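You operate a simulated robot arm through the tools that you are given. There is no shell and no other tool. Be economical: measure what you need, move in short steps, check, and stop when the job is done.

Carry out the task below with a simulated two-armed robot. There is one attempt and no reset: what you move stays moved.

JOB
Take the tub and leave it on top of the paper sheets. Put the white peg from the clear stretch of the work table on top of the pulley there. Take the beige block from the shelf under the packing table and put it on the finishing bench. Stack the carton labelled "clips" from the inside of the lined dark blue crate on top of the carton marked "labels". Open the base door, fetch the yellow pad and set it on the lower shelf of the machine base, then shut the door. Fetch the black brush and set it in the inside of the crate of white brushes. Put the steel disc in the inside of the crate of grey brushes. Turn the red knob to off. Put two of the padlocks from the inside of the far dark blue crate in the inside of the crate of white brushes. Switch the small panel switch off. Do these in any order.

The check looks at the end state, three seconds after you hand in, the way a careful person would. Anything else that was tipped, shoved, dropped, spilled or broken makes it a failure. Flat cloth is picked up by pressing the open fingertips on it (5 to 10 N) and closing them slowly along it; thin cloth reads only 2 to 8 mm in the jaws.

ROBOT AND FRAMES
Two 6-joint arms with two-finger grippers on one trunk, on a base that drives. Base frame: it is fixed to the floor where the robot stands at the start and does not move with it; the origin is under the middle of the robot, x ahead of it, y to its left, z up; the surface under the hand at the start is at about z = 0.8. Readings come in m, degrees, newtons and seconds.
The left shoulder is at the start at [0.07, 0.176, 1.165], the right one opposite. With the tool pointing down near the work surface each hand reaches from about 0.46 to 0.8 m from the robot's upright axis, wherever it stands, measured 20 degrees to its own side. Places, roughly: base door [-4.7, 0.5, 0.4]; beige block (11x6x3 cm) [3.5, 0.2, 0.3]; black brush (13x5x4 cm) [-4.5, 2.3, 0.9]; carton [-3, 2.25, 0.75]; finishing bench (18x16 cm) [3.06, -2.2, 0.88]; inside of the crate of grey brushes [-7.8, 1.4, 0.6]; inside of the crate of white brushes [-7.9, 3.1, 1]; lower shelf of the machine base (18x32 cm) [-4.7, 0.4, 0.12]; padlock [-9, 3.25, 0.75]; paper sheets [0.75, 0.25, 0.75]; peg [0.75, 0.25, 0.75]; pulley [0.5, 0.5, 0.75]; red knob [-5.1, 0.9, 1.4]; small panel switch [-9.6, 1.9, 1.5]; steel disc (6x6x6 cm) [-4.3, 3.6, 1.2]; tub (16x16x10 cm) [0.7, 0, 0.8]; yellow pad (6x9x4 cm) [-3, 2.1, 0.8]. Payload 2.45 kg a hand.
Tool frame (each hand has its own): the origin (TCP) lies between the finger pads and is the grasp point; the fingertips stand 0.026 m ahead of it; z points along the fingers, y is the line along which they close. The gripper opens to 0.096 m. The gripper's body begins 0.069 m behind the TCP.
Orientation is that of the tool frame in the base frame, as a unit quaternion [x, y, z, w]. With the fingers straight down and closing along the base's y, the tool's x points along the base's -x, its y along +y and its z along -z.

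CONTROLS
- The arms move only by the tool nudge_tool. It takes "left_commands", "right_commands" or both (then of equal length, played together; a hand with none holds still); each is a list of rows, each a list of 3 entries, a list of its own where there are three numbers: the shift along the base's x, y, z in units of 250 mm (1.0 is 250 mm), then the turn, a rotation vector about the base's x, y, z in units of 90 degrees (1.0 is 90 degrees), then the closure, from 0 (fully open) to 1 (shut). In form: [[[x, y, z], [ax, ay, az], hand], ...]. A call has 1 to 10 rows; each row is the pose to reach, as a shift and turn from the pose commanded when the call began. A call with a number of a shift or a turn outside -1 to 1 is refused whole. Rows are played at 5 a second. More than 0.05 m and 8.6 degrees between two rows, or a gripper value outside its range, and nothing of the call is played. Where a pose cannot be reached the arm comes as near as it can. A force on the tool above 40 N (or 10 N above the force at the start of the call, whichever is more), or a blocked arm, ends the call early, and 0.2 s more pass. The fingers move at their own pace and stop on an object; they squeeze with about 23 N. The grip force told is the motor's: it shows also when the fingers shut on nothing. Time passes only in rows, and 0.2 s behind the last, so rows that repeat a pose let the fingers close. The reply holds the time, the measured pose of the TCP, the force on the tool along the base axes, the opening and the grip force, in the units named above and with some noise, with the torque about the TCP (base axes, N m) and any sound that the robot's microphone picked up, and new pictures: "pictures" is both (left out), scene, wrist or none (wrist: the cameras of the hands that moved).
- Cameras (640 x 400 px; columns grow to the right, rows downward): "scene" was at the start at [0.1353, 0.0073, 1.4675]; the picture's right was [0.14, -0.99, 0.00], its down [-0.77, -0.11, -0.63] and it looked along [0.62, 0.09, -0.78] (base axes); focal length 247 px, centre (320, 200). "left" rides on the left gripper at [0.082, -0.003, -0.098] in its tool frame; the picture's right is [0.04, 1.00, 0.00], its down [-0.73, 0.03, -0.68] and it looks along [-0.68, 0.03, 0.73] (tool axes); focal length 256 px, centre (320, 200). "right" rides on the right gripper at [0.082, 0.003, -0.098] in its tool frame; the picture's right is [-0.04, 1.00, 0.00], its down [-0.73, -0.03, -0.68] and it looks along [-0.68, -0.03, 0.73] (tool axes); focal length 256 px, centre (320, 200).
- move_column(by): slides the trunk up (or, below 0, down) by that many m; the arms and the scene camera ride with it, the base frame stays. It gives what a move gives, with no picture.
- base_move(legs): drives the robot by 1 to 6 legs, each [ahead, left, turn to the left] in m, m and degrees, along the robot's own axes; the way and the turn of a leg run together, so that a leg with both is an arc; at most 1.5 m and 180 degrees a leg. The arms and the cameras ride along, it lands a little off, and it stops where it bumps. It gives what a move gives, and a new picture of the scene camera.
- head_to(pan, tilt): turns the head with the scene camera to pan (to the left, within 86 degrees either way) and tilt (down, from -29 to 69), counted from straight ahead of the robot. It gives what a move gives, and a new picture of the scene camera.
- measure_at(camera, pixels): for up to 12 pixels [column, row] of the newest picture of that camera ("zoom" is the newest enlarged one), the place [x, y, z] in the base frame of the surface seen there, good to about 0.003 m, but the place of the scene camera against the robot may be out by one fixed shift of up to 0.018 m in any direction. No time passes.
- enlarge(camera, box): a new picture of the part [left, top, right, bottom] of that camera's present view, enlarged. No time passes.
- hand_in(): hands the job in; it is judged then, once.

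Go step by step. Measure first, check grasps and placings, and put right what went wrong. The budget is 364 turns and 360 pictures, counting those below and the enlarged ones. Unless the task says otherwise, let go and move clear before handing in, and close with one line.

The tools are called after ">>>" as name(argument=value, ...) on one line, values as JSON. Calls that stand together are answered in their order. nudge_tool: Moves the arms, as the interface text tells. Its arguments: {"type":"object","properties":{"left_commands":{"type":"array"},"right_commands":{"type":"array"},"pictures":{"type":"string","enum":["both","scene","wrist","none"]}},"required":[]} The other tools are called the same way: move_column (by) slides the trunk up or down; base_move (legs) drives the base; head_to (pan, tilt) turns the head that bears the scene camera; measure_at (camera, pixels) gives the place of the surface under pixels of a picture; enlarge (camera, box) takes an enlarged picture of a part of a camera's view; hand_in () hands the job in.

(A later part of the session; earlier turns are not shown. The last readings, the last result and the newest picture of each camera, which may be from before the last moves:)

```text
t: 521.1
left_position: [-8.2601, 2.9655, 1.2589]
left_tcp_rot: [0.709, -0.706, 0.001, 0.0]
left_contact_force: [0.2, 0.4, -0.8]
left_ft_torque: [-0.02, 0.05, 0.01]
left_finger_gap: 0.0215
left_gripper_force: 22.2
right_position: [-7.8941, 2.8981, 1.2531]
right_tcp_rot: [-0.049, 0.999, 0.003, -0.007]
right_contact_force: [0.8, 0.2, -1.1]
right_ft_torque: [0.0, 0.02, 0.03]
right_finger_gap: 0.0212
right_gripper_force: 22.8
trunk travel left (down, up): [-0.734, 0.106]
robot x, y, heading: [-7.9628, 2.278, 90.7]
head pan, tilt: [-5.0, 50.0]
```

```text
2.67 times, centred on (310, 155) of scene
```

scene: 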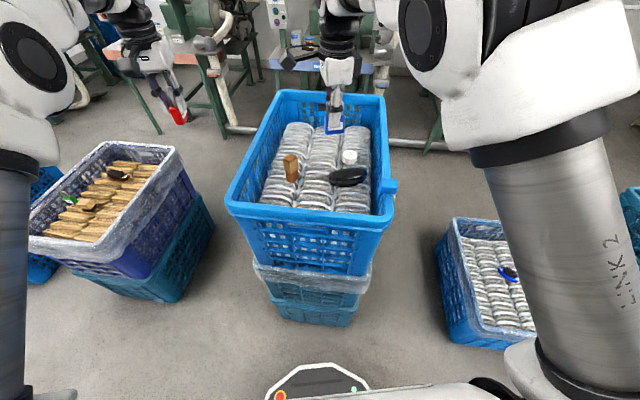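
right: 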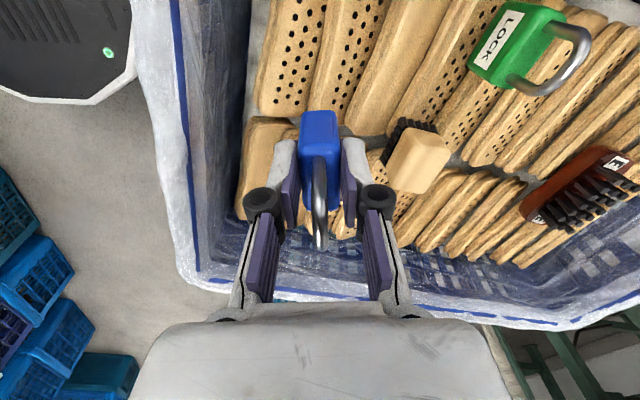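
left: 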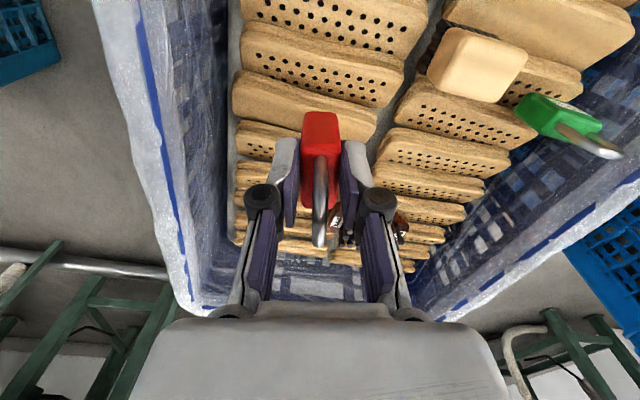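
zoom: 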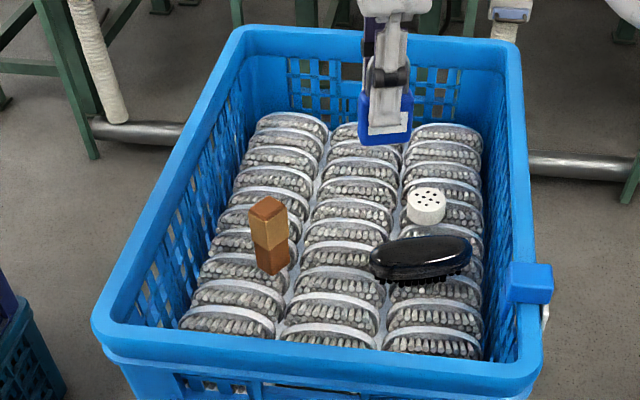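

My base reaches only 0.26 m ahead, so I can move 0.12 m closer. The free spot for blue is (-7.905, 3.10).

>>> base_move(legs=[[0.12, 0, 0]])

>>> nudge_tool(right_commands=[[[-0.02, 0.12, 0], [0, 0, 0], 1], [[-0.02, 0.28, -0.05], [0, 0, 0], 1], [[-0.02, 0.32, -0.2], [0, 0, 0], 1], [[-0.02, 0.32, -0.38], [0, 0, 0], 1], [[-0.02, 0.32, -0.56], [0, 0, 0], 1], [[-0.02, 0.32, -0.72], [0, 0, 0], 1], [[-0.02, 0.32, -0.86], [0, 0, 0], 1], [[-0.02, 0.32, -0.86], [0, 0, 0], 1]], pictures="both")

```text
t: 522.3
left_position: [-8.2564, 3.0864, 1.2601]
left_tcp_rot: [-0.706, 0.709, -0.001, 0.0]
left_contact_force: [-0.6, -1.1, -1.1]
left_ft_torque: [0.04, 0.0, -0.02]
left_finger_gap: 0.0215
left_gripper_force: 23.1
right_position: [-7.8896, 3.0176, 1.2534]
right_tcp_rot: [-0.045, 0.999, 0.003, -0.006]
right_contact_force: [-1.1, 0.1, -0.2]
right_ft_torque: [0.02, 0.02, -0.03]
right_finger_gap: 0.0214
right_gripper_force: 22.9
trunk travel left (down, up): [-0.734, 0.106]
robot x, y, heading: [-7.9633, 2.3918, 90.5]
head pan, tilt: [-5.0, 50.0]
```

scene: 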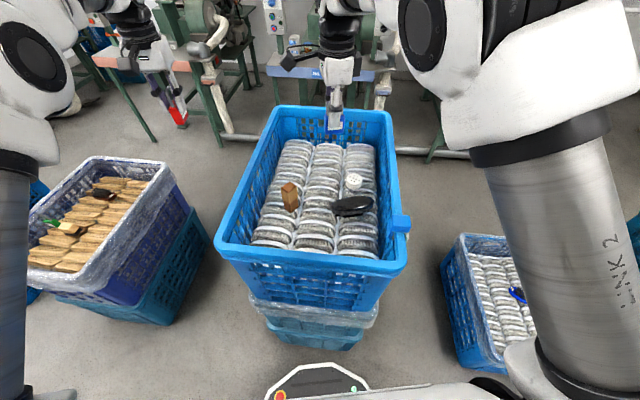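

```text
t: 524.1
left_position: [-8.256, 3.0888, 1.2588]
left_tcp_rot: [-0.705, 0.709, -0.002, 0.001]
left_contact_force: [0.6, 0.3, -1.7]
left_ft_torque: [-0.01, -0.02, 0.0]
left_finger_gap: 0.0215
left_gripper_force: 22.6
right_position: [-7.8948, 3.095, 1.0386]
right_tcp_rot: [-0.045, 0.999, 0.004, -0.007]
right_contact_force: [0.0, 0.2, -1.2]
right_ft_torque: [0.05, 0.0, 0.0]
right_finger_gap: 0.0213
right_gripper_force: 22.9
trunk travel left (down, up): [-0.734, 0.106]
robot x, y, heading: [-7.9657, 2.3928, 90.5]
head pan, tilt: [-5.0, 50.0]
```

scene: 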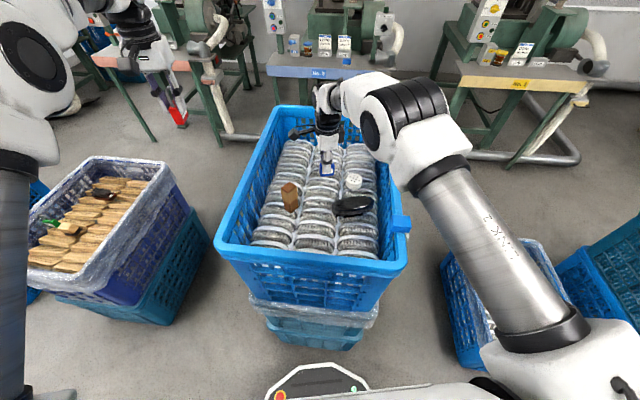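
right: 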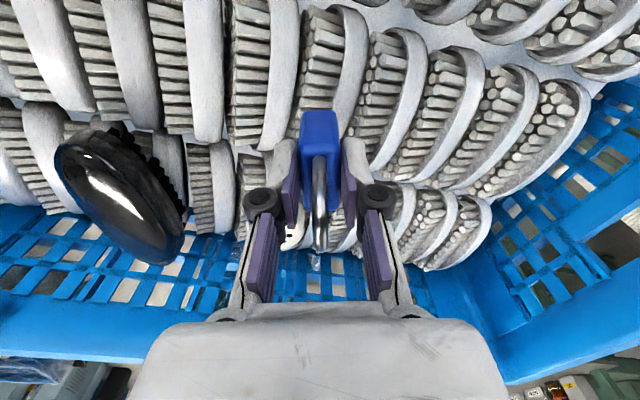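

I'll lower until contact and release.

>>> nudge_tool(right_commands=[[[0, 0, -0.05], [0, 0, 0], 1], [[0, 0, -0.09], [0, 0, 0], 1], [[0, 0, -0.12], [0, 0, 0], 1], [[0, 0, -0.14], [0, 0, 0], 1], [[0, 0, -0.14], [0, 0, 0], 1]], pictures="none")

```text
t: 525.3
left_position: [-8.256, 3.0846, 1.2611]
left_tcp_rot: [-0.706, 0.708, 0.0, 0.002]
left_contact_force: [0.0, 0.2, -0.8]
left_ft_torque: [0.03, -0.01, 0.0]
left_finger_gap: 0.0216
left_gripper_force: 22.8
right_position: [-7.8952, 3.0964, 1.0057]
right_tcp_rot: [-0.045, 0.999, 0.005, -0.007]
right_contact_force: [-1.0, -0.2, 24.5]
right_ft_torque: [0.03, 0.05, -0.03]
right_finger_gap: 0.0211
right_gripper_force: 23.2
trunk travel left (down, up): [-0.734, 0.106]
robot x, y, heading: [-7.9663, 2.396, 90.4]
head pan, tilt: [-5.0, 50.0]
```

>>> nudge_tool(right_commands=[[[0, 0, 0.01], [0, 0, 0], 0.85], [[0, 0, 0.01], [0, 0, 0], 0.65], [[0, 0, 0.02], [0, 0, 0], 0.5], [[0, 0, 0.15], [0, 0, 0], 0.5], [[0, 0, 0.33], [0, 0, 0], 0.5], [[0, 0, 0.51], [0, 0, 0], 0.5], [[0, 0, 0.69], [0, 0, 0], 0.5], [[0, 0, 0.87], [0, 0, 0], 0.5], [[0, 0, 1.0], [0, 0, 0], 0.5]], pictures="none")

>>> base_move(legs=[[0, -0.28, 0]])

>>> head_to(pan=5, tilt=48)

```text
t: 527.3
left_position: [-8.2558, 3.0866, 1.2593]
left_tcp_rot: [-0.706, 0.709, -0.001, 0.0]
left_contact_force: [-0.1, 0.2, -1.1]
left_ft_torque: [-0.01, -0.02, 0.04]
left_finger_gap: 0.0213
left_gripper_force: 23.5
right_position: [-7.8951, 3.0952, 1.2532]
right_tcp_rot: [-0.044, 0.999, 0.003, -0.006]
right_contact_force: [0.2, 0.1, -0.1]
right_ft_torque: [0.0, 0.0, 0.0]
right_finger_gap: 0.0478
right_gripper_force: 0.0
trunk travel left (down, up): [-0.734, 0.106]
robot x, y, heading: [-7.9651, 2.393, 90.5]
head pan, tilt: [-5.0, 50.0]
```

```text
t: 529.3
left_position: [-7.9681, 3.0907, 1.2592]
left_tcp_rot: [-0.703, 0.711, -0.001, 0.0]
left_contact_force: [0.8, -0.2, -1.0]
left_ft_torque: [0.0, 0.03, -0.04]
left_finger_gap: 0.0214
left_gripper_force: 22.7
right_position: [-7.6054, 3.0946, 1.253]
right_tcp_rot: [-0.041, 0.999, 0.003, -0.005]
right_contact_force: [-0.2, -0.8, 0.0]
right_ft_torque: [0.04, 0.02, 0.02]
right_finger_gap: 0.048
right_gripper_force: 0.1
trunk travel left (down, up): [-0.734, 0.106]
robot x, y, heading: [-7.6783, 2.3944, 89.8]
head pan, tilt: [-5.0, 50.0]
```

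scene: 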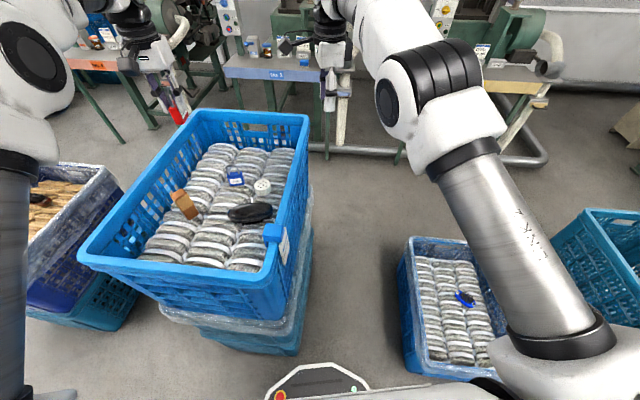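

```text
t: 530.0
left_position: [-7.9669, 3.0909, 1.2597]
left_tcp_rot: [-0.705, 0.709, -0.001, 0.0]
left_contact_force: [-0.1, -0.2, -0.1]
left_ft_torque: [0.01, -0.02, 0.0]
left_finger_gap: 0.0214
left_gripper_force: 23.3
right_position: [-7.6052, 3.0938, 1.2529]
right_tcp_rot: [-0.042, 0.999, 0.003, -0.007]
right_contact_force: [-0.2, 0.2, -0.6]
right_ft_torque: [0.0, 0.01, 0.0]
right_finger_gap: 0.0482
right_gripper_force: 0.0
trunk travel left (down, up): [-0.734, 0.106]
robot x, y, heading: [-7.6811, 2.3915, 90.0]
head pan, tilt: [5.0, 48.0]
```

scene: 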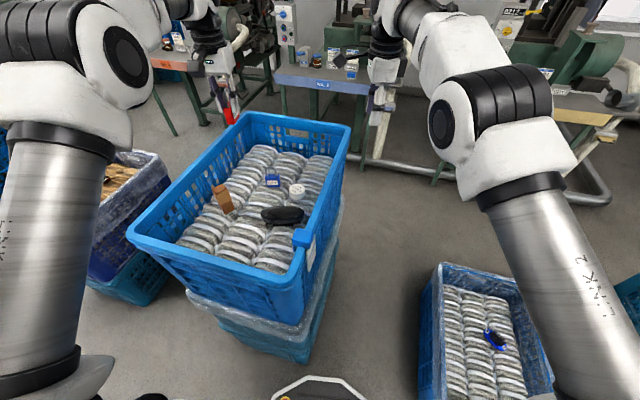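

Blue is in. I'll lower the red one at (-7.97, 3.12).

>>> nudge_tool(left_commands=[[[0, 0.08, -0.1], [0, 0, 0], 1], [[0, 0.11, -0.28], [0, 0, 0], 1], [[0, 0.11, -0.46], [0, 0, 0], 1], [[0, 0.11, -0.64], [0, 0, 0], 1], [[0, 0.11, -0.8], [0, 0, 0], 1], [[0, 0.11, -0.9], [0, 0, 0], 1], [[0, 0.11, -0.9], [0, 0, 0], 1]], pictures="wrist")

>>> nudge_tool(left_commands=[[[0, 0, -0.04], [0, 0, 0], 1], [[0, 0, -0.07], [0, 0, 0], 1], [[0, 0, -0.1], [0, 0, 0], 1], [[0, 0, -0.12], [0, 0, 0], 1], [[0, 0, -0.12], [0, 0, 0], 1]], pictures="none")

```text
t: 531.6
left_position: [-7.966, 3.1185, 1.0351]
left_tcp_rot: [-0.703, 0.711, -0.001, 0.001]
left_contact_force: [0.1, -0.8, -1.6]
left_ft_torque: [-0.01, -0.02, -0.04]
left_finger_gap: 0.0216
left_gripper_force: 22.7
right_position: [-7.604, 3.094, 1.2539]
right_tcp_rot: [-0.041, 0.999, 0.004, -0.006]
right_contact_force: [0.6, 1.0, -0.7]
right_ft_torque: [0.01, 0.02, 0.01]
right_finger_gap: 0.0482
right_gripper_force: 0.1
trunk travel left (down, up): [-0.734, 0.106]
robot x, y, heading: [-7.6765, 2.3938, 89.9]
head pan, tilt: [5.0, 48.0]
```

left: 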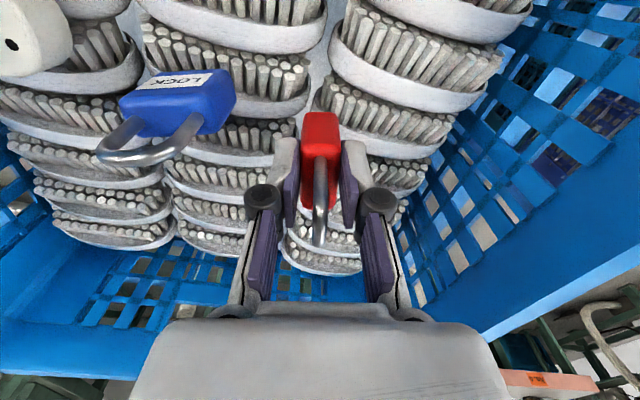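

```text
t: 532.8
left_position: [-7.9657, 3.1152, 1.0066]
left_tcp_rot: [-0.704, 0.711, 0.0, 0.001]
left_contact_force: [-0.2, 0.4, 20.8]
left_ft_torque: [-0.09, 0.0, 0.02]
left_finger_gap: 0.0216
left_gripper_force: 23.0
right_position: [-7.6047, 3.0913, 1.2553]
right_tcp_rot: [-0.042, 0.999, 0.005, -0.007]
right_contact_force: [-0.1, 0.5, -0.3]
right_ft_torque: [0.02, 0.02, 0.04]
right_finger_gap: 0.0482
right_gripper_force: 0.0
trunk travel left (down, up): [-0.734, 0.106]
robot x, y, heading: [-7.6819, 2.3963, 89.9]
head pan, tilt: [5.0, 48.0]
```

>>> nudge_tool(left_commands=[[[0, 0, 0.01], [0, 0, 0], 0.85], [[0, 0, 0.01], [0, 0, 0], 0.68], [[0, 0, 0.02], [0, 0, 0], 0.55], [[0, 0, 0.15], [0, 0, 0], 0.55], [[0, 0, 0.33], [0, 0, 0], 0.55], [[0, 0, 0.51], [0, 0, 0], 0.55], [[0, 0, 0.69], [0, 0, 0], 0.55], [[0, 0, 0.87], [0, 0, 0], 0.55], [[0, 0, 1.0], [0, 0, 0], 0.55]], pictures="scene")

>>> enlarge(camera="scene", box=[120, 90, 360, 290])

```text
t: 534.8
left_position: [-7.9651, 3.1194, 1.2513]
left_tcp_rot: [-0.704, 0.711, -0.003, 0.0]
left_contact_force: [-0.2, -0.1, -0.5]
left_ft_torque: [0.02, 0.02, 0.02]
left_finger_gap: 0.0432
left_gripper_force: 0.0
right_position: [-7.6054, 3.094, 1.2531]
right_tcp_rot: [-0.041, 0.999, 0.003, -0.006]
right_contact_force: [0.2, -0.6, -0.7]
right_ft_torque: [0.01, -0.01, 0.01]
right_finger_gap: 0.0482
right_gripper_force: 0.1
trunk travel left (down, up): [-0.734, 0.106]
robot x, y, heading: [-7.6778, 2.3919, 89.9]
head pan, tilt: [5.0, 48.0]
```

scene: 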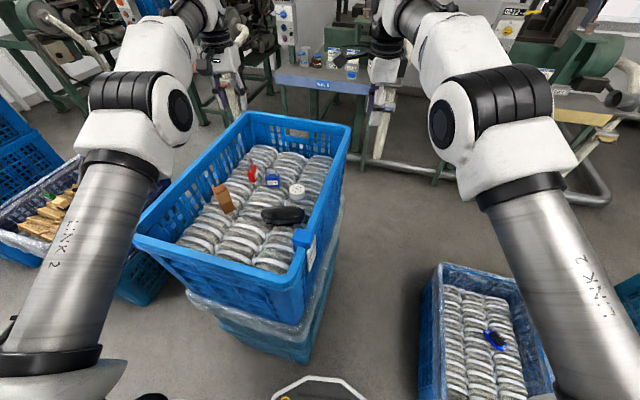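

```text
2.00 times, centred on (240, 190) of scene
```

zoom: 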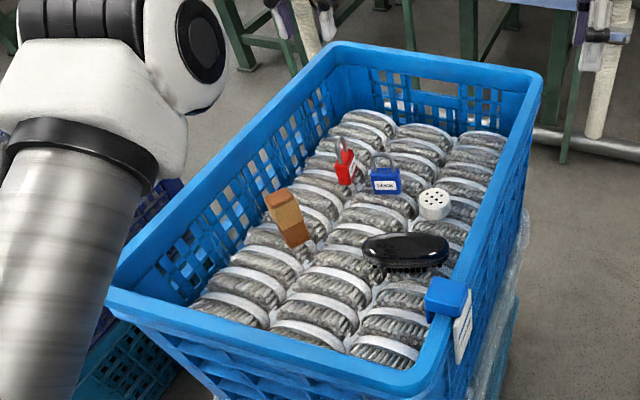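

Both padlocks are in the white-brush crate. Last job: the panel switch. I'll back a little, turn west and look.

>>> base_move(legs=[[-0.12, 0, 0], [0, 0, 90]])

>>> head_to(pan=12, tilt=5)

>>> enlarge(camera="scene", box=[200, 120, 440, 270])

```text
t: 539.9
left_position: [-8.4035, 1.9907, 1.2516]
left_tcp_rot: [1.0, -0.004, 0.002, 0.0]
left_contact_force: [0.6, -0.2, -0.1]
left_ft_torque: [0.03, 0.01, 0.0]
left_finger_gap: 0.0431
left_gripper_force: 0.1
right_position: [-8.3802, 2.3506, 1.2531]
right_tcp_rot: [0.737, -0.676, 0.002, 0.007]
right_contact_force: [-0.3, 0.1, -0.3]
right_ft_torque: [0.0, -0.02, -0.01]
right_finger_gap: 0.0481
right_gripper_force: 0.0
trunk travel left (down, up): [-0.734, 0.106]
robot x, y, heading: [-7.6813, 2.2769, -179.6]
head pan, tilt: [5.0, 48.0]
```

scene: 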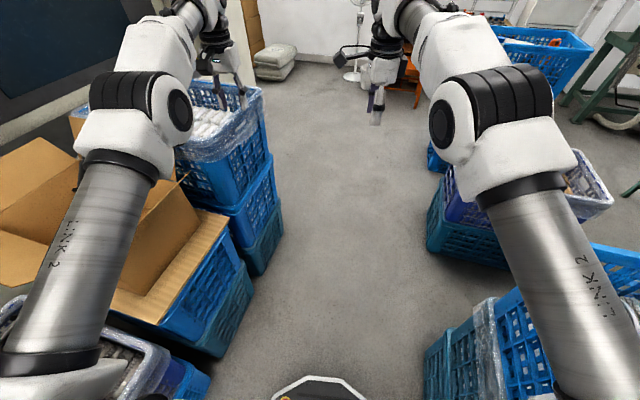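

```text
t: 541.0
left_position: [-8.403, 1.9898, 1.252]
left_tcp_rot: [1.0, -0.004, 0.001, 0.0]
left_contact_force: [0.7, 0.4, -0.2]
left_ft_torque: [-0.02, -0.04, -0.01]
left_finger_gap: 0.0432
left_gripper_force: 0.1
right_position: [-8.3803, 2.3506, 1.253]
right_tcp_rot: [0.737, -0.676, 0.002, 0.007]
right_contact_force: [-0.2, -0.6, 0.0]
right_ft_torque: [0.01, -0.02, 0.02]
right_finger_gap: 0.0483
right_gripper_force: 0.1
trunk travel left (down, up): [-0.734, 0.106]
robot x, y, heading: [-7.6841, 2.2755, -179.9]
head pan, tilt: [12.0, 5.0]
```

scene: 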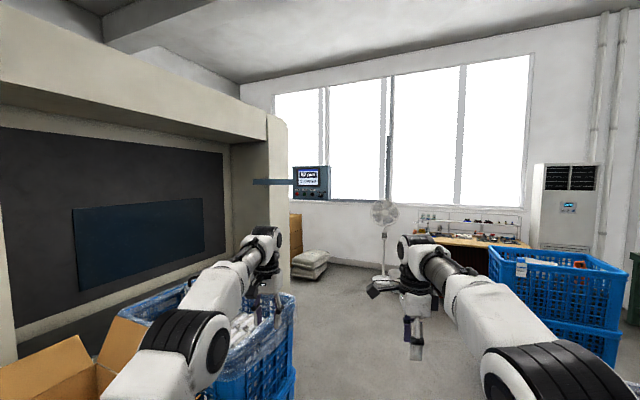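

```text
2.67 times, centred on (320, 195) of scene
```

zoom: 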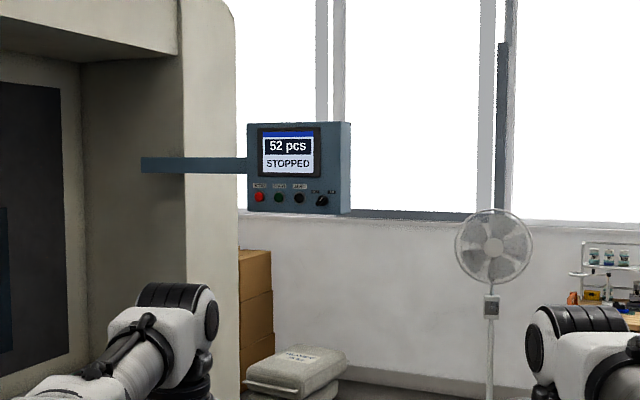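

The panel faces east with a rotary switch at (321,195). I'll measure and drive nearer.

>>> measure_at(camera="scene", pixels=[[321, 195], [300, 190], [310, 175], [328, 172], [296, 172], [310, 265], [270, 183]])

>>> base_move(legs=[[0.95, -0.08, 0]])

>>> move_column(by=0.1)

>>> head_to(pan=22, tilt=0)

```text
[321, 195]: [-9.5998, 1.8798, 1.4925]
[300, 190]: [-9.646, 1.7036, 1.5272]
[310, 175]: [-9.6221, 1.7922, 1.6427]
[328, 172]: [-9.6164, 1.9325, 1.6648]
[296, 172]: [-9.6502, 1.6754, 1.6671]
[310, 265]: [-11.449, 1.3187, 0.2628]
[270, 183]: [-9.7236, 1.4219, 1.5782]
```

```text
t: 546.0
left_position: [-9.3596, 2.0729, 1.2515]
left_tcp_rot: [1.0, -0.006, 0.001, -0.002]
left_contact_force: [0.0, -0.3, 0.8]
left_ft_torque: [-0.04, 0.0, 0.0]
left_finger_gap: 0.0431
left_gripper_force: 0.1
right_position: [-9.3329, 2.4332, 1.254]
right_tcp_rot: [0.735, -0.678, 0.003, 0.006]
right_contact_force: [0.8, -0.4, -0.2]
right_ft_torque: [0.0, 0.0, -0.01]
right_finger_gap: 0.0478
right_gripper_force: 0.1
trunk travel left (down, up): [-0.734, 0.106]
robot x, y, heading: [-8.6317, 2.3599, 179.8]
head pan, tilt: [12.0, 5.0]
```

scene: 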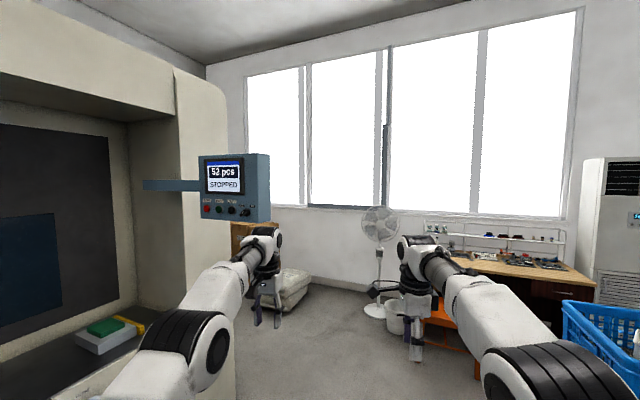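

```text
t: 547.3
left_position: [-9.3593, 2.0725, 1.3505]
left_tcp_rot: [1.0, -0.006, 0.001, -0.002]
left_contact_force: [0.3, 0.6, 0.6]
left_ft_torque: [-0.01, -0.01, 0.01]
left_finger_gap: 0.0431
left_gripper_force: 0.0
right_position: [-9.3343, 2.4339, 1.3529]
right_tcp_rot: [0.735, -0.678, 0.002, 0.007]
right_contact_force: [0.3, -0.9, -0.5]
right_ft_torque: [-0.05, 0.02, 0.0]
right_finger_gap: 0.048
right_gripper_force: 0.1
trunk travel left (down, up): [-0.834, 0.006]
robot x, y, heading: [-8.6318, 2.3586, 179.5]
head pan, tilt: [12.0, 5.0]
```

```text
t: 548.0
left_position: [-9.3612, 2.0732, 1.3515]
left_tcp_rot: [1.0, -0.007, 0.001, -0.002]
left_contact_force: [-0.1, -0.7, -0.1]
left_ft_torque: [0.02, 0.01, 0.0]
left_finger_gap: 0.0434
left_gripper_force: 0.0
right_position: [-9.3341, 2.4339, 1.3534]
right_tcp_rot: [0.735, -0.678, 0.002, 0.007]
right_contact_force: [-0.2, -0.2, 0.3]
right_ft_torque: [-0.01, -0.02, -0.02]
right_finger_gap: 0.0481
right_gripper_force: 0.0
trunk travel left (down, up): [-0.834, 0.006]
robot x, y, heading: [-8.6331, 2.3574, 179.7]
head pan, tilt: [22.0, 0.0]
```

scene: 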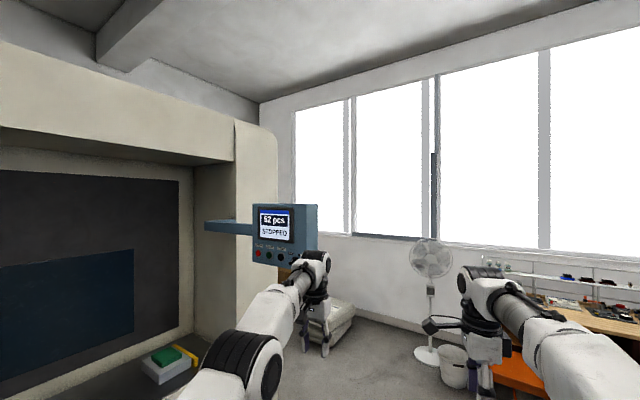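

My wrist hides the switch. I'll back up 0.2 m, pitch the left tool horizontal at the panel's height and use its camera.

>>> base_move(legs=[[-0.2, 0, 0]])

>>> nudge_tool(left_commands=[[[0, 0, 0.04], [0, 0.09, 0], 0.55], [[0, 0, 0.08], [0, 0.18, 0], 0.55], [[0, 0, 0.12], [0, 0.27, 0], 0.55], [[0, 0, 0.16], [0, 0.36, 0], 0.55], [[0, -0.03, 0.2], [0, 0.45, 0], 0.55], [[0, -0.06, 0.24], [0, 0.54, 0], 0.55], [[0, -0.1, 0.28], [0, 0.63, 0], 0.55], [[0, -0.14, 0.32], [0, 0.72, 0], 0.55], [[0, -0.18, 0.36], [0, 0.81, 0], 0.55], [[0, -0.22, 0.4], [0, 0.9, 0], 0.55]], pictures="none")

>>> nudge_tool(left_commands=[[[0, -0.05, 0.03], [0, 0.09, 0], 0.55], [[0, -0.1, 0.06], [0, 0.1, 0], 0.55], [[0, -0.1, 0.06], [0, 0.1, 0], 0.55]], pictures="both")

```text
t: 549.6
left_position: [-9.1629, 2.074, 1.3488]
left_tcp_rot: [1.0, -0.008, 0.003, -0.001]
left_contact_force: [-0.6, 0.1, -0.1]
left_ft_torque: [0.02, -0.02, 0.0]
left_finger_gap: 0.0433
left_gripper_force: 0.1
right_position: [-9.1339, 2.4336, 1.3518]
right_tcp_rot: [0.733, -0.68, 0.003, 0.005]
right_contact_force: [-0.1, 0.8, -0.3]
right_ft_torque: [0.0, -0.04, 0.0]
right_finger_gap: 0.0481
right_gripper_force: 0.1
trunk travel left (down, up): [-0.834, 0.006]
robot x, y, heading: [-8.4323, 2.3501, 179.8]
head pan, tilt: [22.0, 0.0]
```

scene: 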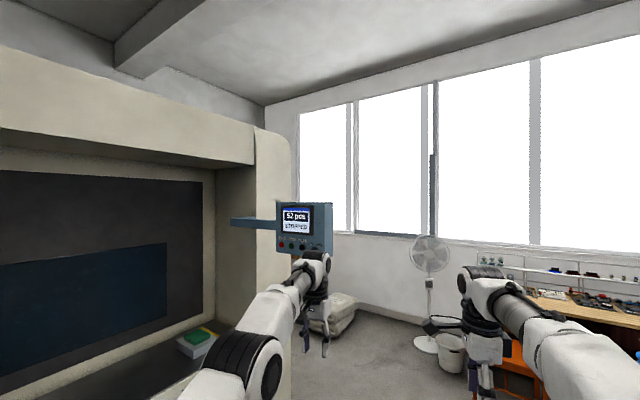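

```text
t: 551.8
left_position: [-9.1581, 2.018, 1.4501]
left_tcp_rot: [0.761, -0.006, -0.649, 0.004]
left_contact_force: [0.0, -0.4, -0.9]
left_ft_torque: [0.0, 0.01, 0.01]
left_finger_gap: 0.0433
left_gripper_force: 0.0
right_position: [-9.1292, 2.4334, 1.3531]
right_tcp_rot: [0.734, -0.68, 0.002, 0.005]
right_contact_force: [-0.2, -0.5, -0.7]
right_ft_torque: [0.02, -0.03, -0.02]
right_finger_gap: 0.048
right_gripper_force: 0.1
trunk travel left (down, up): [-0.834, 0.006]
robot x, y, heading: [-8.4298, 2.3542, 179.8]
head pan, tilt: [22.0, 0.0]
```

```text
t: 552.6
left_position: [-9.1569, 1.9962, 1.4672]
left_tcp_rot: [0.707, -0.008, -0.707, 0.005]
left_contact_force: [-0.7, -0.1, 0.8]
left_ft_torque: [0.01, -0.01, 0.01]
left_finger_gap: 0.0431
left_gripper_force: 0.0
right_position: [-9.1295, 2.4347, 1.3538]
right_tcp_rot: [0.734, -0.679, 0.002, 0.006]
right_contact_force: [0.6, -0.1, -0.3]
right_ft_torque: [-0.05, -0.04, -0.01]
right_finger_gap: 0.0479
right_gripper_force: 0.1
trunk travel left (down, up): [-0.834, 0.006]
robot x, y, heading: [-8.4295, 2.355, 179.6]
head pan, tilt: [22.0, 0.0]
```

scene: 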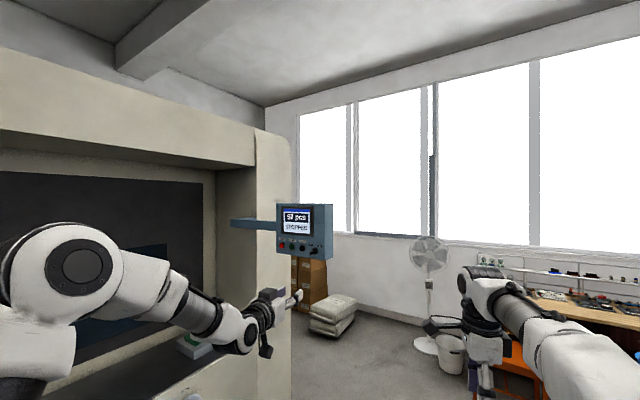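
left: 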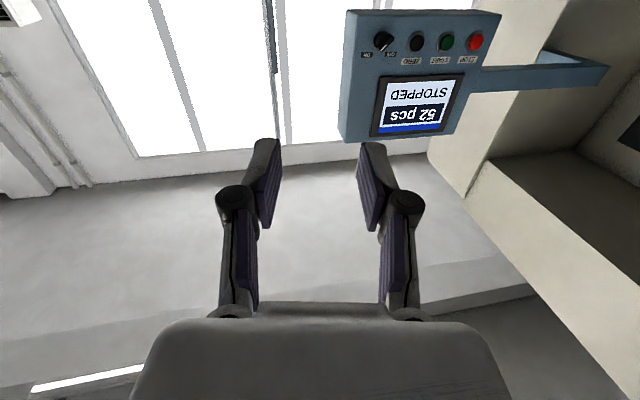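

>>> enlarge(camera="left", box=[335, 10, 505, 145])

>>> enlarge(camera="scene", box=[270, 195, 340, 265])

>>> measure_at(camera="left", pixels=[[383, 41], [376, 47], [390, 36], [366, 54], [390, 54], [416, 42], [376, 35]])

```text
2.96 times, centred on (420, 78) of left
```

zoom: 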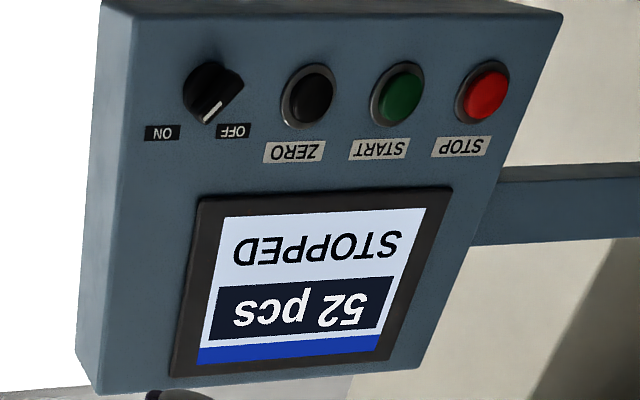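

```text
5.71 times, centred on (305, 230) of scene
```

zoom: 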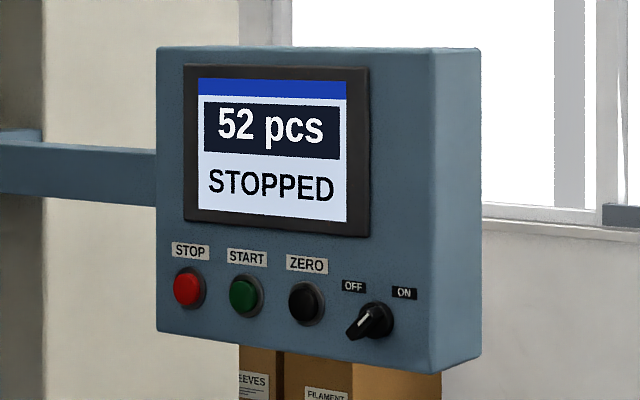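

```text
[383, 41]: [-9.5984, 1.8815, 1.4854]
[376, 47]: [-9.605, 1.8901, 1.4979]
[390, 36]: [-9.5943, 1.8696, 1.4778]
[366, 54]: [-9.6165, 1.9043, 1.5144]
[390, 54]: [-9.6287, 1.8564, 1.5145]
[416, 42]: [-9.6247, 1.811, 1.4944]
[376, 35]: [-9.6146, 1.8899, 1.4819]
```

The switch points to ON (upper right); OFF is upper left. The knob is at (-9.598, 1.880, 1.488). I'll check the left stack's edge before moving in.

>>> head_to(pan=15, tilt=45)

>>> measure_at(camera="scene", pixels=[[250, 200], [270, 250], [280, 300], [230, 160], [300, 220], [265, 170]])

```text
t: 553.8
left_position: [-9.1569, 1.9941, 1.4672]
left_tcp_rot: [0.708, -0.007, -0.706, 0.005]
left_contact_force: [0.2, 0.5, -0.4]
left_ft_torque: [-0.03, 0.02, 0.0]
left_finger_gap: 0.0431
left_gripper_force: 0.0
right_position: [-9.1298, 2.4337, 1.354]
right_tcp_rot: [0.734, -0.679, 0.002, 0.006]
right_contact_force: [0.3, -0.9, 0.8]
right_ft_torque: [0.0, -0.02, 0.0]
right_finger_gap: 0.0481
right_gripper_force: 0.1
trunk travel left (down, up): [-0.834, 0.006]
robot x, y, heading: [-8.4308, 2.3598, 179.7]
head pan, tilt: [15.0, 45.0]
```

scene: 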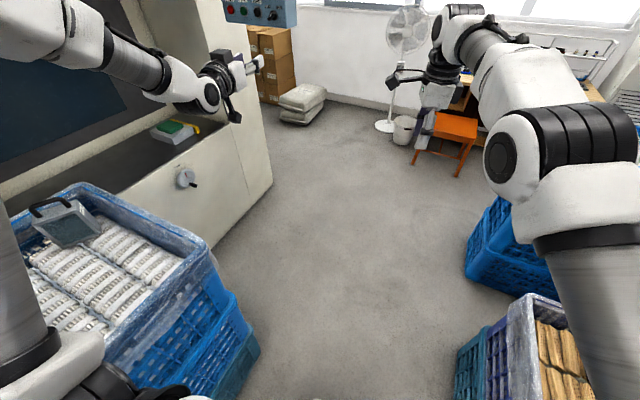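

```text
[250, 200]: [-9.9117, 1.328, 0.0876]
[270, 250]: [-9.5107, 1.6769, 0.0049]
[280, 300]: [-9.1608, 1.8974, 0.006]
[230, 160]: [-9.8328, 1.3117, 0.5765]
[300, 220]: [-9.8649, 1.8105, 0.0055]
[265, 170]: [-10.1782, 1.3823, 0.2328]
```

There's room. I'll drive ahead 0.25 and left 0.11, then roll the tool so the jaws sit across the bar.

>>> base_move(legs=[[0.24, 0.11, 0]])

>>> nudge_tool(left_commands=[[[0, 0, 0.01], [-0.083, 0.005, -0.013], 0.6], [[0, 0, 0.02], [-0.166, 0.011, -0.026], 0.6], [[0, 0, 0.03], [-0.25, 0.016, -0.04], 0.6], [[0, 0, 0.04], [-0.333, 0.022, -0.053], 0.6], [[0, 0, 0.06], [-0.416, 0.027, -0.066], 0.6], [[0, 0, 0.08], [-0.499, 0.033, -0.079], 0.6], [[0, 0, 0.08], [-0.499, 0.033, -0.079], 0.6]], pictures="wrist")

>>> enlarge(camera="left", box=[260, 0, 420, 130])

```text
t: 555.7
left_position: [-9.4008, 1.8856, 1.4687]
left_tcp_rot: [0.707, -0.006, -0.707, 0.006]
left_contact_force: [0.8, 0.4, 0.0]
left_ft_torque: [-0.01, -0.02, 0.02]
left_finger_gap: 0.0429
left_gripper_force: 0.0
right_position: [-9.3762, 2.3252, 1.3551]
right_tcp_rot: [0.735, -0.678, 0.002, 0.007]
right_contact_force: [0.2, 0.0, -0.4]
right_ft_torque: [0.01, 0.05, -0.02]
right_finger_gap: 0.0481
right_gripper_force: 0.0
trunk travel left (down, up): [-0.834, 0.006]
robot x, y, heading: [-8.6759, 2.2461, 179.8]
head pan, tilt: [15.0, 45.0]
```

scene: 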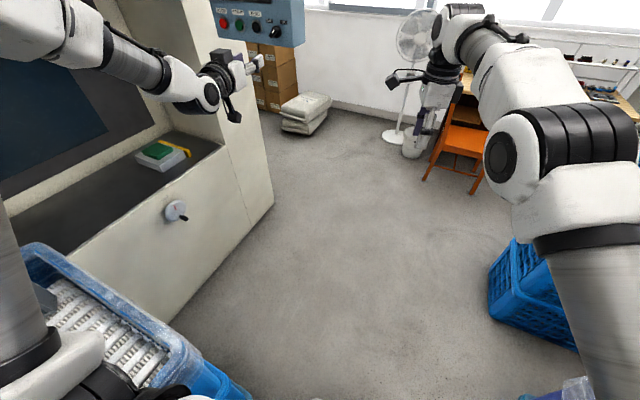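

```text
t: 557.3
left_position: [-9.4028, 1.8856, 1.4885]
left_tcp_rot: [-0.632, 0.318, 0.667, -0.234]
left_contact_force: [-0.2, 0.4, -0.2]
left_ft_torque: [0.0, 0.0, -0.01]
left_finger_gap: 0.0383
left_gripper_force: 0.2
right_position: [-9.3781, 2.3242, 1.3534]
right_tcp_rot: [0.735, -0.678, 0.003, 0.006]
right_contact_force: [0.7, 0.3, 1.0]
right_ft_torque: [0.0, 0.04, 0.0]
right_finger_gap: 0.0479
right_gripper_force: 0.0
trunk travel left (down, up): [-0.834, 0.006]
robot x, y, heading: [-8.6785, 2.2482, 179.8]
head pan, tilt: [15.0, 45.0]
```

left: 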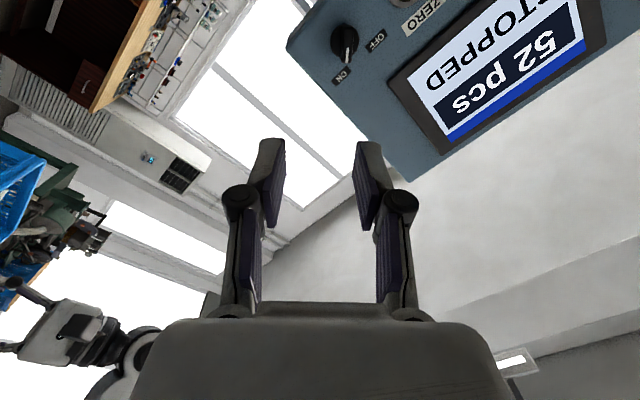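

```text
3.08 times, centred on (340, 65) of left
```

zoom: 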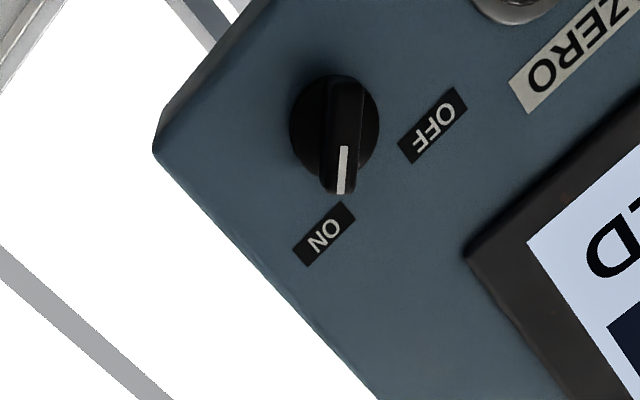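

The pointer reads ON and the bar is vertical in the wrist image, aligned with the jaws. I'll measure its centre.

>>> measure_at(camera="left", pixels=[[347, 32], [348, 40], [349, 50], [350, 58], [336, 40], [358, 45], [330, 60], [365, 30]])

```text
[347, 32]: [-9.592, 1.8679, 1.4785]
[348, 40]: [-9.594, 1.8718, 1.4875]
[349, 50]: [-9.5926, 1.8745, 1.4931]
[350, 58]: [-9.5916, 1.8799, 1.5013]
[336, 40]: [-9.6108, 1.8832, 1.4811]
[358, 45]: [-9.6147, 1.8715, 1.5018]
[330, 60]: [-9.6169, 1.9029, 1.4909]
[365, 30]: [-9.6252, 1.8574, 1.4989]
```

>>> base_move(legs=[[0.09, 0.01, 0]])

>>> nudge_tool(left_commands=[[[0, 0, 0], [0, 0, 0], 0.6]], pictures="wrist")

>>> measure_at(camera="left", pixels=[[335, 70], [336, 80], [337, 90], [338, 60]])

>>> enlarge(camera="left", box=[280, 10, 420, 130])

```text
t: 558.4
left_position: [-9.4886, 1.8766, 1.4909]
left_tcp_rot: [-0.63, 0.316, 0.669, -0.235]
left_contact_force: [0.3, 0.6, -0.2]
left_ft_torque: [-0.01, 0.02, 0.01]
left_finger_gap: 0.0382
left_gripper_force: 0.1
right_position: [-9.4646, 2.3155, 1.3567]
right_tcp_rot: [0.735, -0.678, 0.0, 0.009]
right_contact_force: [0.6, 0.9, -0.2]
right_ft_torque: [-0.01, 0.05, 0.0]
right_finger_gap: 0.0478
right_gripper_force: 0.1
trunk travel left (down, up): [-0.834, 0.006]
robot x, y, heading: [-8.7726, 2.2382, 179.9]
head pan, tilt: [15.0, 45.0]
```

scene: 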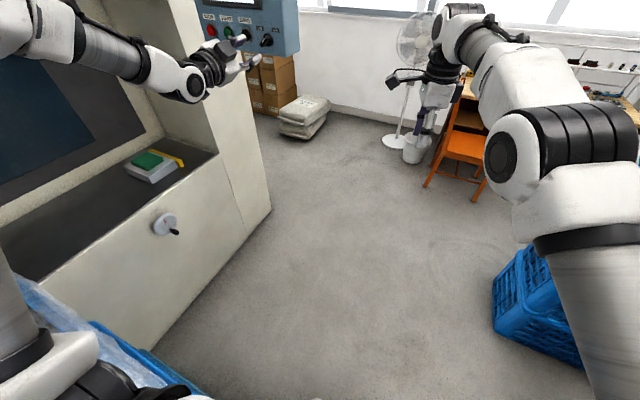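

```text
t: 558.8
left_position: [-9.4945, 1.875, 1.488]
left_tcp_rot: [-0.632, 0.318, 0.668, -0.232]
left_contact_force: [0.6, -0.1, 0.0]
left_ft_torque: [0.0, -0.02, 0.01]
left_finger_gap: 0.0387
left_gripper_force: 0.0
right_position: [-9.4704, 2.3154, 1.355]
right_tcp_rot: [0.735, -0.678, 0.002, 0.007]
right_contact_force: [0.4, -0.8, 0.1]
right_ft_torque: [0.02, 0.04, 0.01]
right_finger_gap: 0.048
right_gripper_force: 0.1
trunk travel left (down, up): [-0.834, 0.006]
robot x, y, heading: [-8.7716, 2.2367, 180.0]
head pan, tilt: [15.0, 45.0]
```

left: 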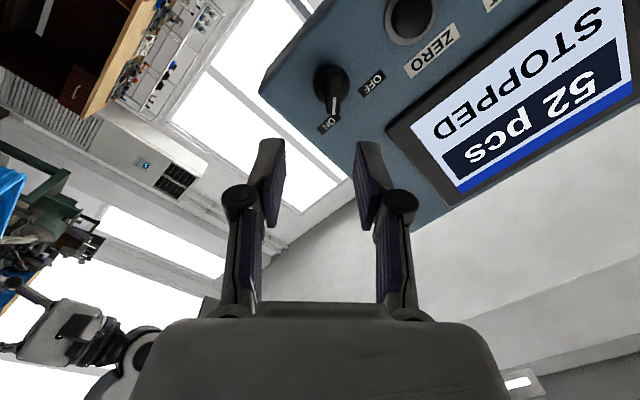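

```text
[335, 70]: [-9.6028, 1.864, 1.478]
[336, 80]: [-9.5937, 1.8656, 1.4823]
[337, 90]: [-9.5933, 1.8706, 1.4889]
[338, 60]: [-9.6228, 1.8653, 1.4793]
```

```text
3.33 times, centred on (350, 70) of left
```

zoom: 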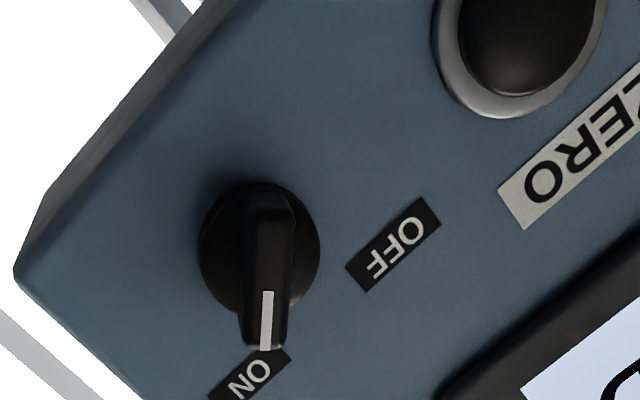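

>>> measure_at(camera="left", pixels=[[334, 76], [334, 84], [334, 92], [334, 100], [334, 110], [322, 88], [343, 88]])

```text
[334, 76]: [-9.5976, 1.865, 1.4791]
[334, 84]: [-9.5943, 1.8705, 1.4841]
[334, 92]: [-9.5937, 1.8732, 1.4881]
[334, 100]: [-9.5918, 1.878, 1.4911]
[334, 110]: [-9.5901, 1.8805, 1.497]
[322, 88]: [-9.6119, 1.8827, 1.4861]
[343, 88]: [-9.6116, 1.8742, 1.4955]
```

>>> nudge_tool(left_commands=[[[-0.12, -0.004, 0.004], [0, 0, 0], 0.6], [[-0.24, -0.006, 0.004], [0, 0, 0], 0.6], [[-0.31, -0.006, 0.004], [0, 0, 0], 0.6], [[-0.342, -0.006, 0.004], [0, 0, 0], 0.6], [[-0.342, -0.006, 0.004], [0, 0, 0], 0.6]], pictures="wrist")

```text
t: 560.0
left_position: [-9.5824, 1.8734, 1.4857]
left_tcp_rot: [-0.632, 0.318, 0.668, -0.232]
left_contact_force: [-0.8, 0.3, -0.2]
left_ft_torque: [-0.01, 0.0, 0.01]
left_finger_gap: 0.0382
left_gripper_force: 0.1
right_position: [-9.4721, 2.3142, 1.3532]
right_tcp_rot: [0.735, -0.678, 0.003, 0.006]
right_contact_force: [-0.2, 0.2, 1.1]
right_ft_torque: [-0.03, -0.03, 0.0]
right_finger_gap: 0.0477
right_gripper_force: 0.1
trunk travel left (down, up): [-0.834, 0.006]
robot x, y, heading: [-8.769, 2.239, 179.9]
head pan, tilt: [15.0, 45.0]
```

left: 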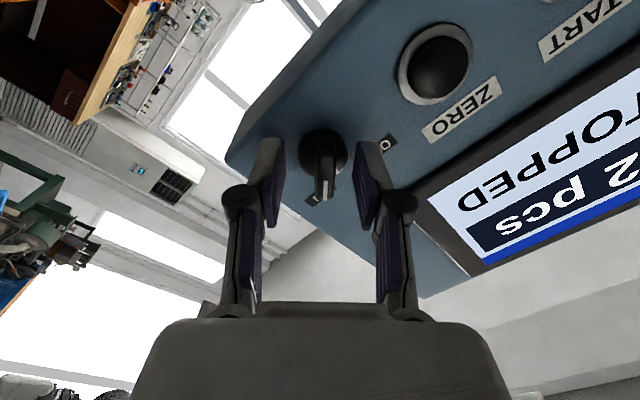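

The bar is between the jaws. I'll close and turn toward OFF.

>>> nudge_tool(left_commands=[[[0, 0, 0], [0, 0, 0], 0.85], [[0, 0, 0], [0, 0, 0], 1], [[0, 0, 0], [0, 0, 0], 1], [[0, 0, 0], [0.089, -0.012, 0], 1], [[0, 0, 0], [0.178, -0.023, 0], 1], [[0, 0, 0], [0.267, -0.035, 0], 1], [[0, 0, 0], [0.357, -0.047, 0], 1], [[0, 0, 0], [0.446, -0.059, 0], 1], [[0, 0, 0], [0.535, -0.07, 0], 1]], pictures="wrist")

```text
t: 562.0
left_position: [-9.5801, 1.8732, 1.4889]
left_tcp_rot: [0.706, -0.029, -0.704, -0.063]
left_contact_force: [-2.7, -4.7, 7.7]
left_ft_torque: [-0.16, -0.86, -0.36]
left_finger_gap: 0.0114
left_gripper_force: 38.5
right_position: [-9.4702, 2.3139, 1.3536]
right_tcp_rot: [0.735, -0.678, 0.002, 0.007]
right_contact_force: [0.2, 0.3, 0.2]
right_ft_torque: [-0.02, -0.01, 0.06]
right_finger_gap: 0.0481
right_gripper_force: 0.1
trunk travel left (down, up): [-0.834, 0.006]
robot x, y, heading: [-8.7747, 2.238, 180.0]
head pan, tilt: [15.0, 45.0]
```

left: 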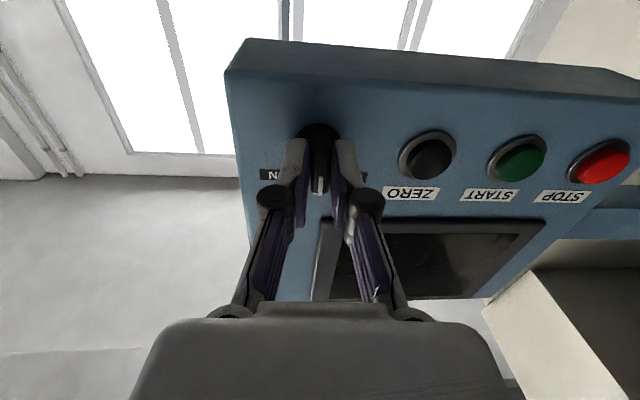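

The screen has gone dark. I'll continue to the full OFF position.

>>> nudge_tool(left_commands=[[[0, 0, 0], [0.089, -0.012, 0], 1], [[0, 0, 0], [0.178, -0.023, 0], 1], [[0, 0, 0], [0.267, -0.035, 0], 1], [[0, 0, 0], [0.357, -0.047, 0], 1], [[0, 0, 0], [0.446, -0.059, 0], 1], [[0, 0, 0], [0.446, -0.059, 0], 1]], pictures="wrist")

```text
t: 563.4
left_position: [-9.5798, 1.8754, 1.4894]
left_tcp_rot: [0.673, 0.217, -0.638, -0.303]
left_contact_force: [0.8, -0.1, 2.0]
left_ft_torque: [0.0, 0.06, -0.63]
left_finger_gap: 0.0116
left_gripper_force: 38.1
right_position: [-9.47, 2.3139, 1.3536]
right_tcp_rot: [0.735, -0.678, 0.002, 0.007]
right_contact_force: [0.0, 0.0, -0.4]
right_ft_torque: [0.01, 0.04, -0.01]
right_finger_gap: 0.0481
right_gripper_force: 0.0
trunk travel left (down, up): [-0.834, 0.006]
robot x, y, heading: [-8.7749, 2.2406, 179.9]
head pan, tilt: [15.0, 45.0]
```

left: 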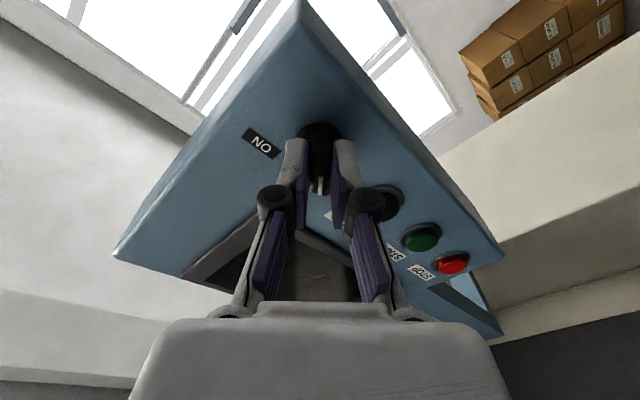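

Release and retreat straight back, then check.

>>> nudge_tool(left_commands=[[[0, 0, 0], [0, 0, 0], 0.85], [[0, 0, 0], [0, 0, 0], 0.72], [[0.05, -0.005, 0], [0, 0, 0], 0.72], [[0.2, -0.02, 0], [0, 0, 0], 0.72], [[0.38, -0.03, 0], [0, 0, 0], 0.72], [[0.5, -0.04, 0], [0, 0, 0], 0.72], [[0.5, -0.04, 0], [0, 0, 0], 0.72]], pictures="wrist")

>>> enlarge(camera="left", box=[240, 10, 440, 160])

```text
t: 565.0
left_position: [-9.4556, 1.8644, 1.4889]
left_tcp_rot: [0.674, 0.217, -0.639, -0.302]
left_contact_force: [-0.3, -0.1, 0.5]
left_ft_torque: [0.04, -0.04, 0.01]
left_finger_gap: 0.027
left_gripper_force: 0.1
right_position: [-9.4716, 2.3156, 1.3543]
right_tcp_rot: [0.735, -0.678, 0.003, 0.006]
right_contact_force: [0.1, 0.0, 0.7]
right_ft_torque: [-0.01, -0.04, 0.01]
right_finger_gap: 0.0478
right_gripper_force: 0.1
trunk travel left (down, up): [-0.834, 0.006]
robot x, y, heading: [-8.7703, 2.2384, 179.7]
head pan, tilt: [15.0, 45.0]
```

left: 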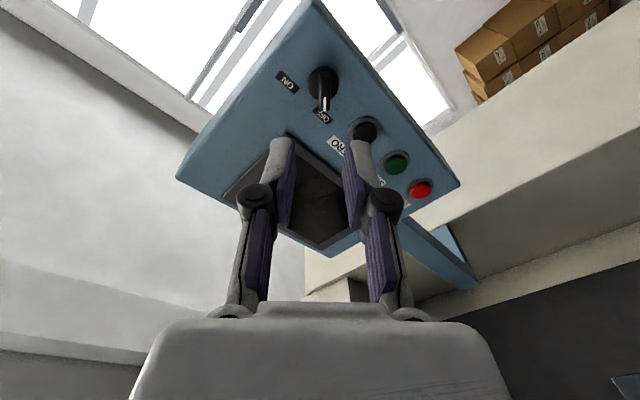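

```text
2.67 times, centred on (340, 85) of left
```

zoom: 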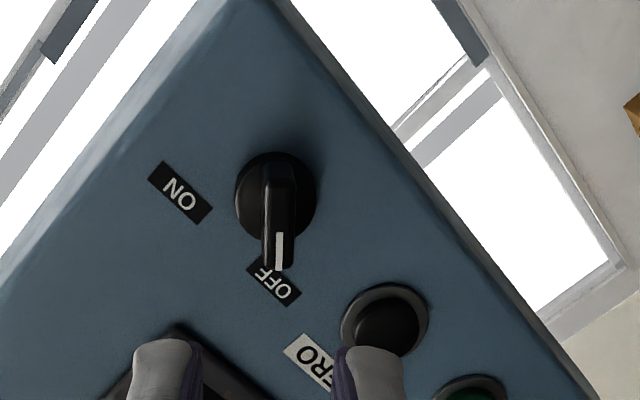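

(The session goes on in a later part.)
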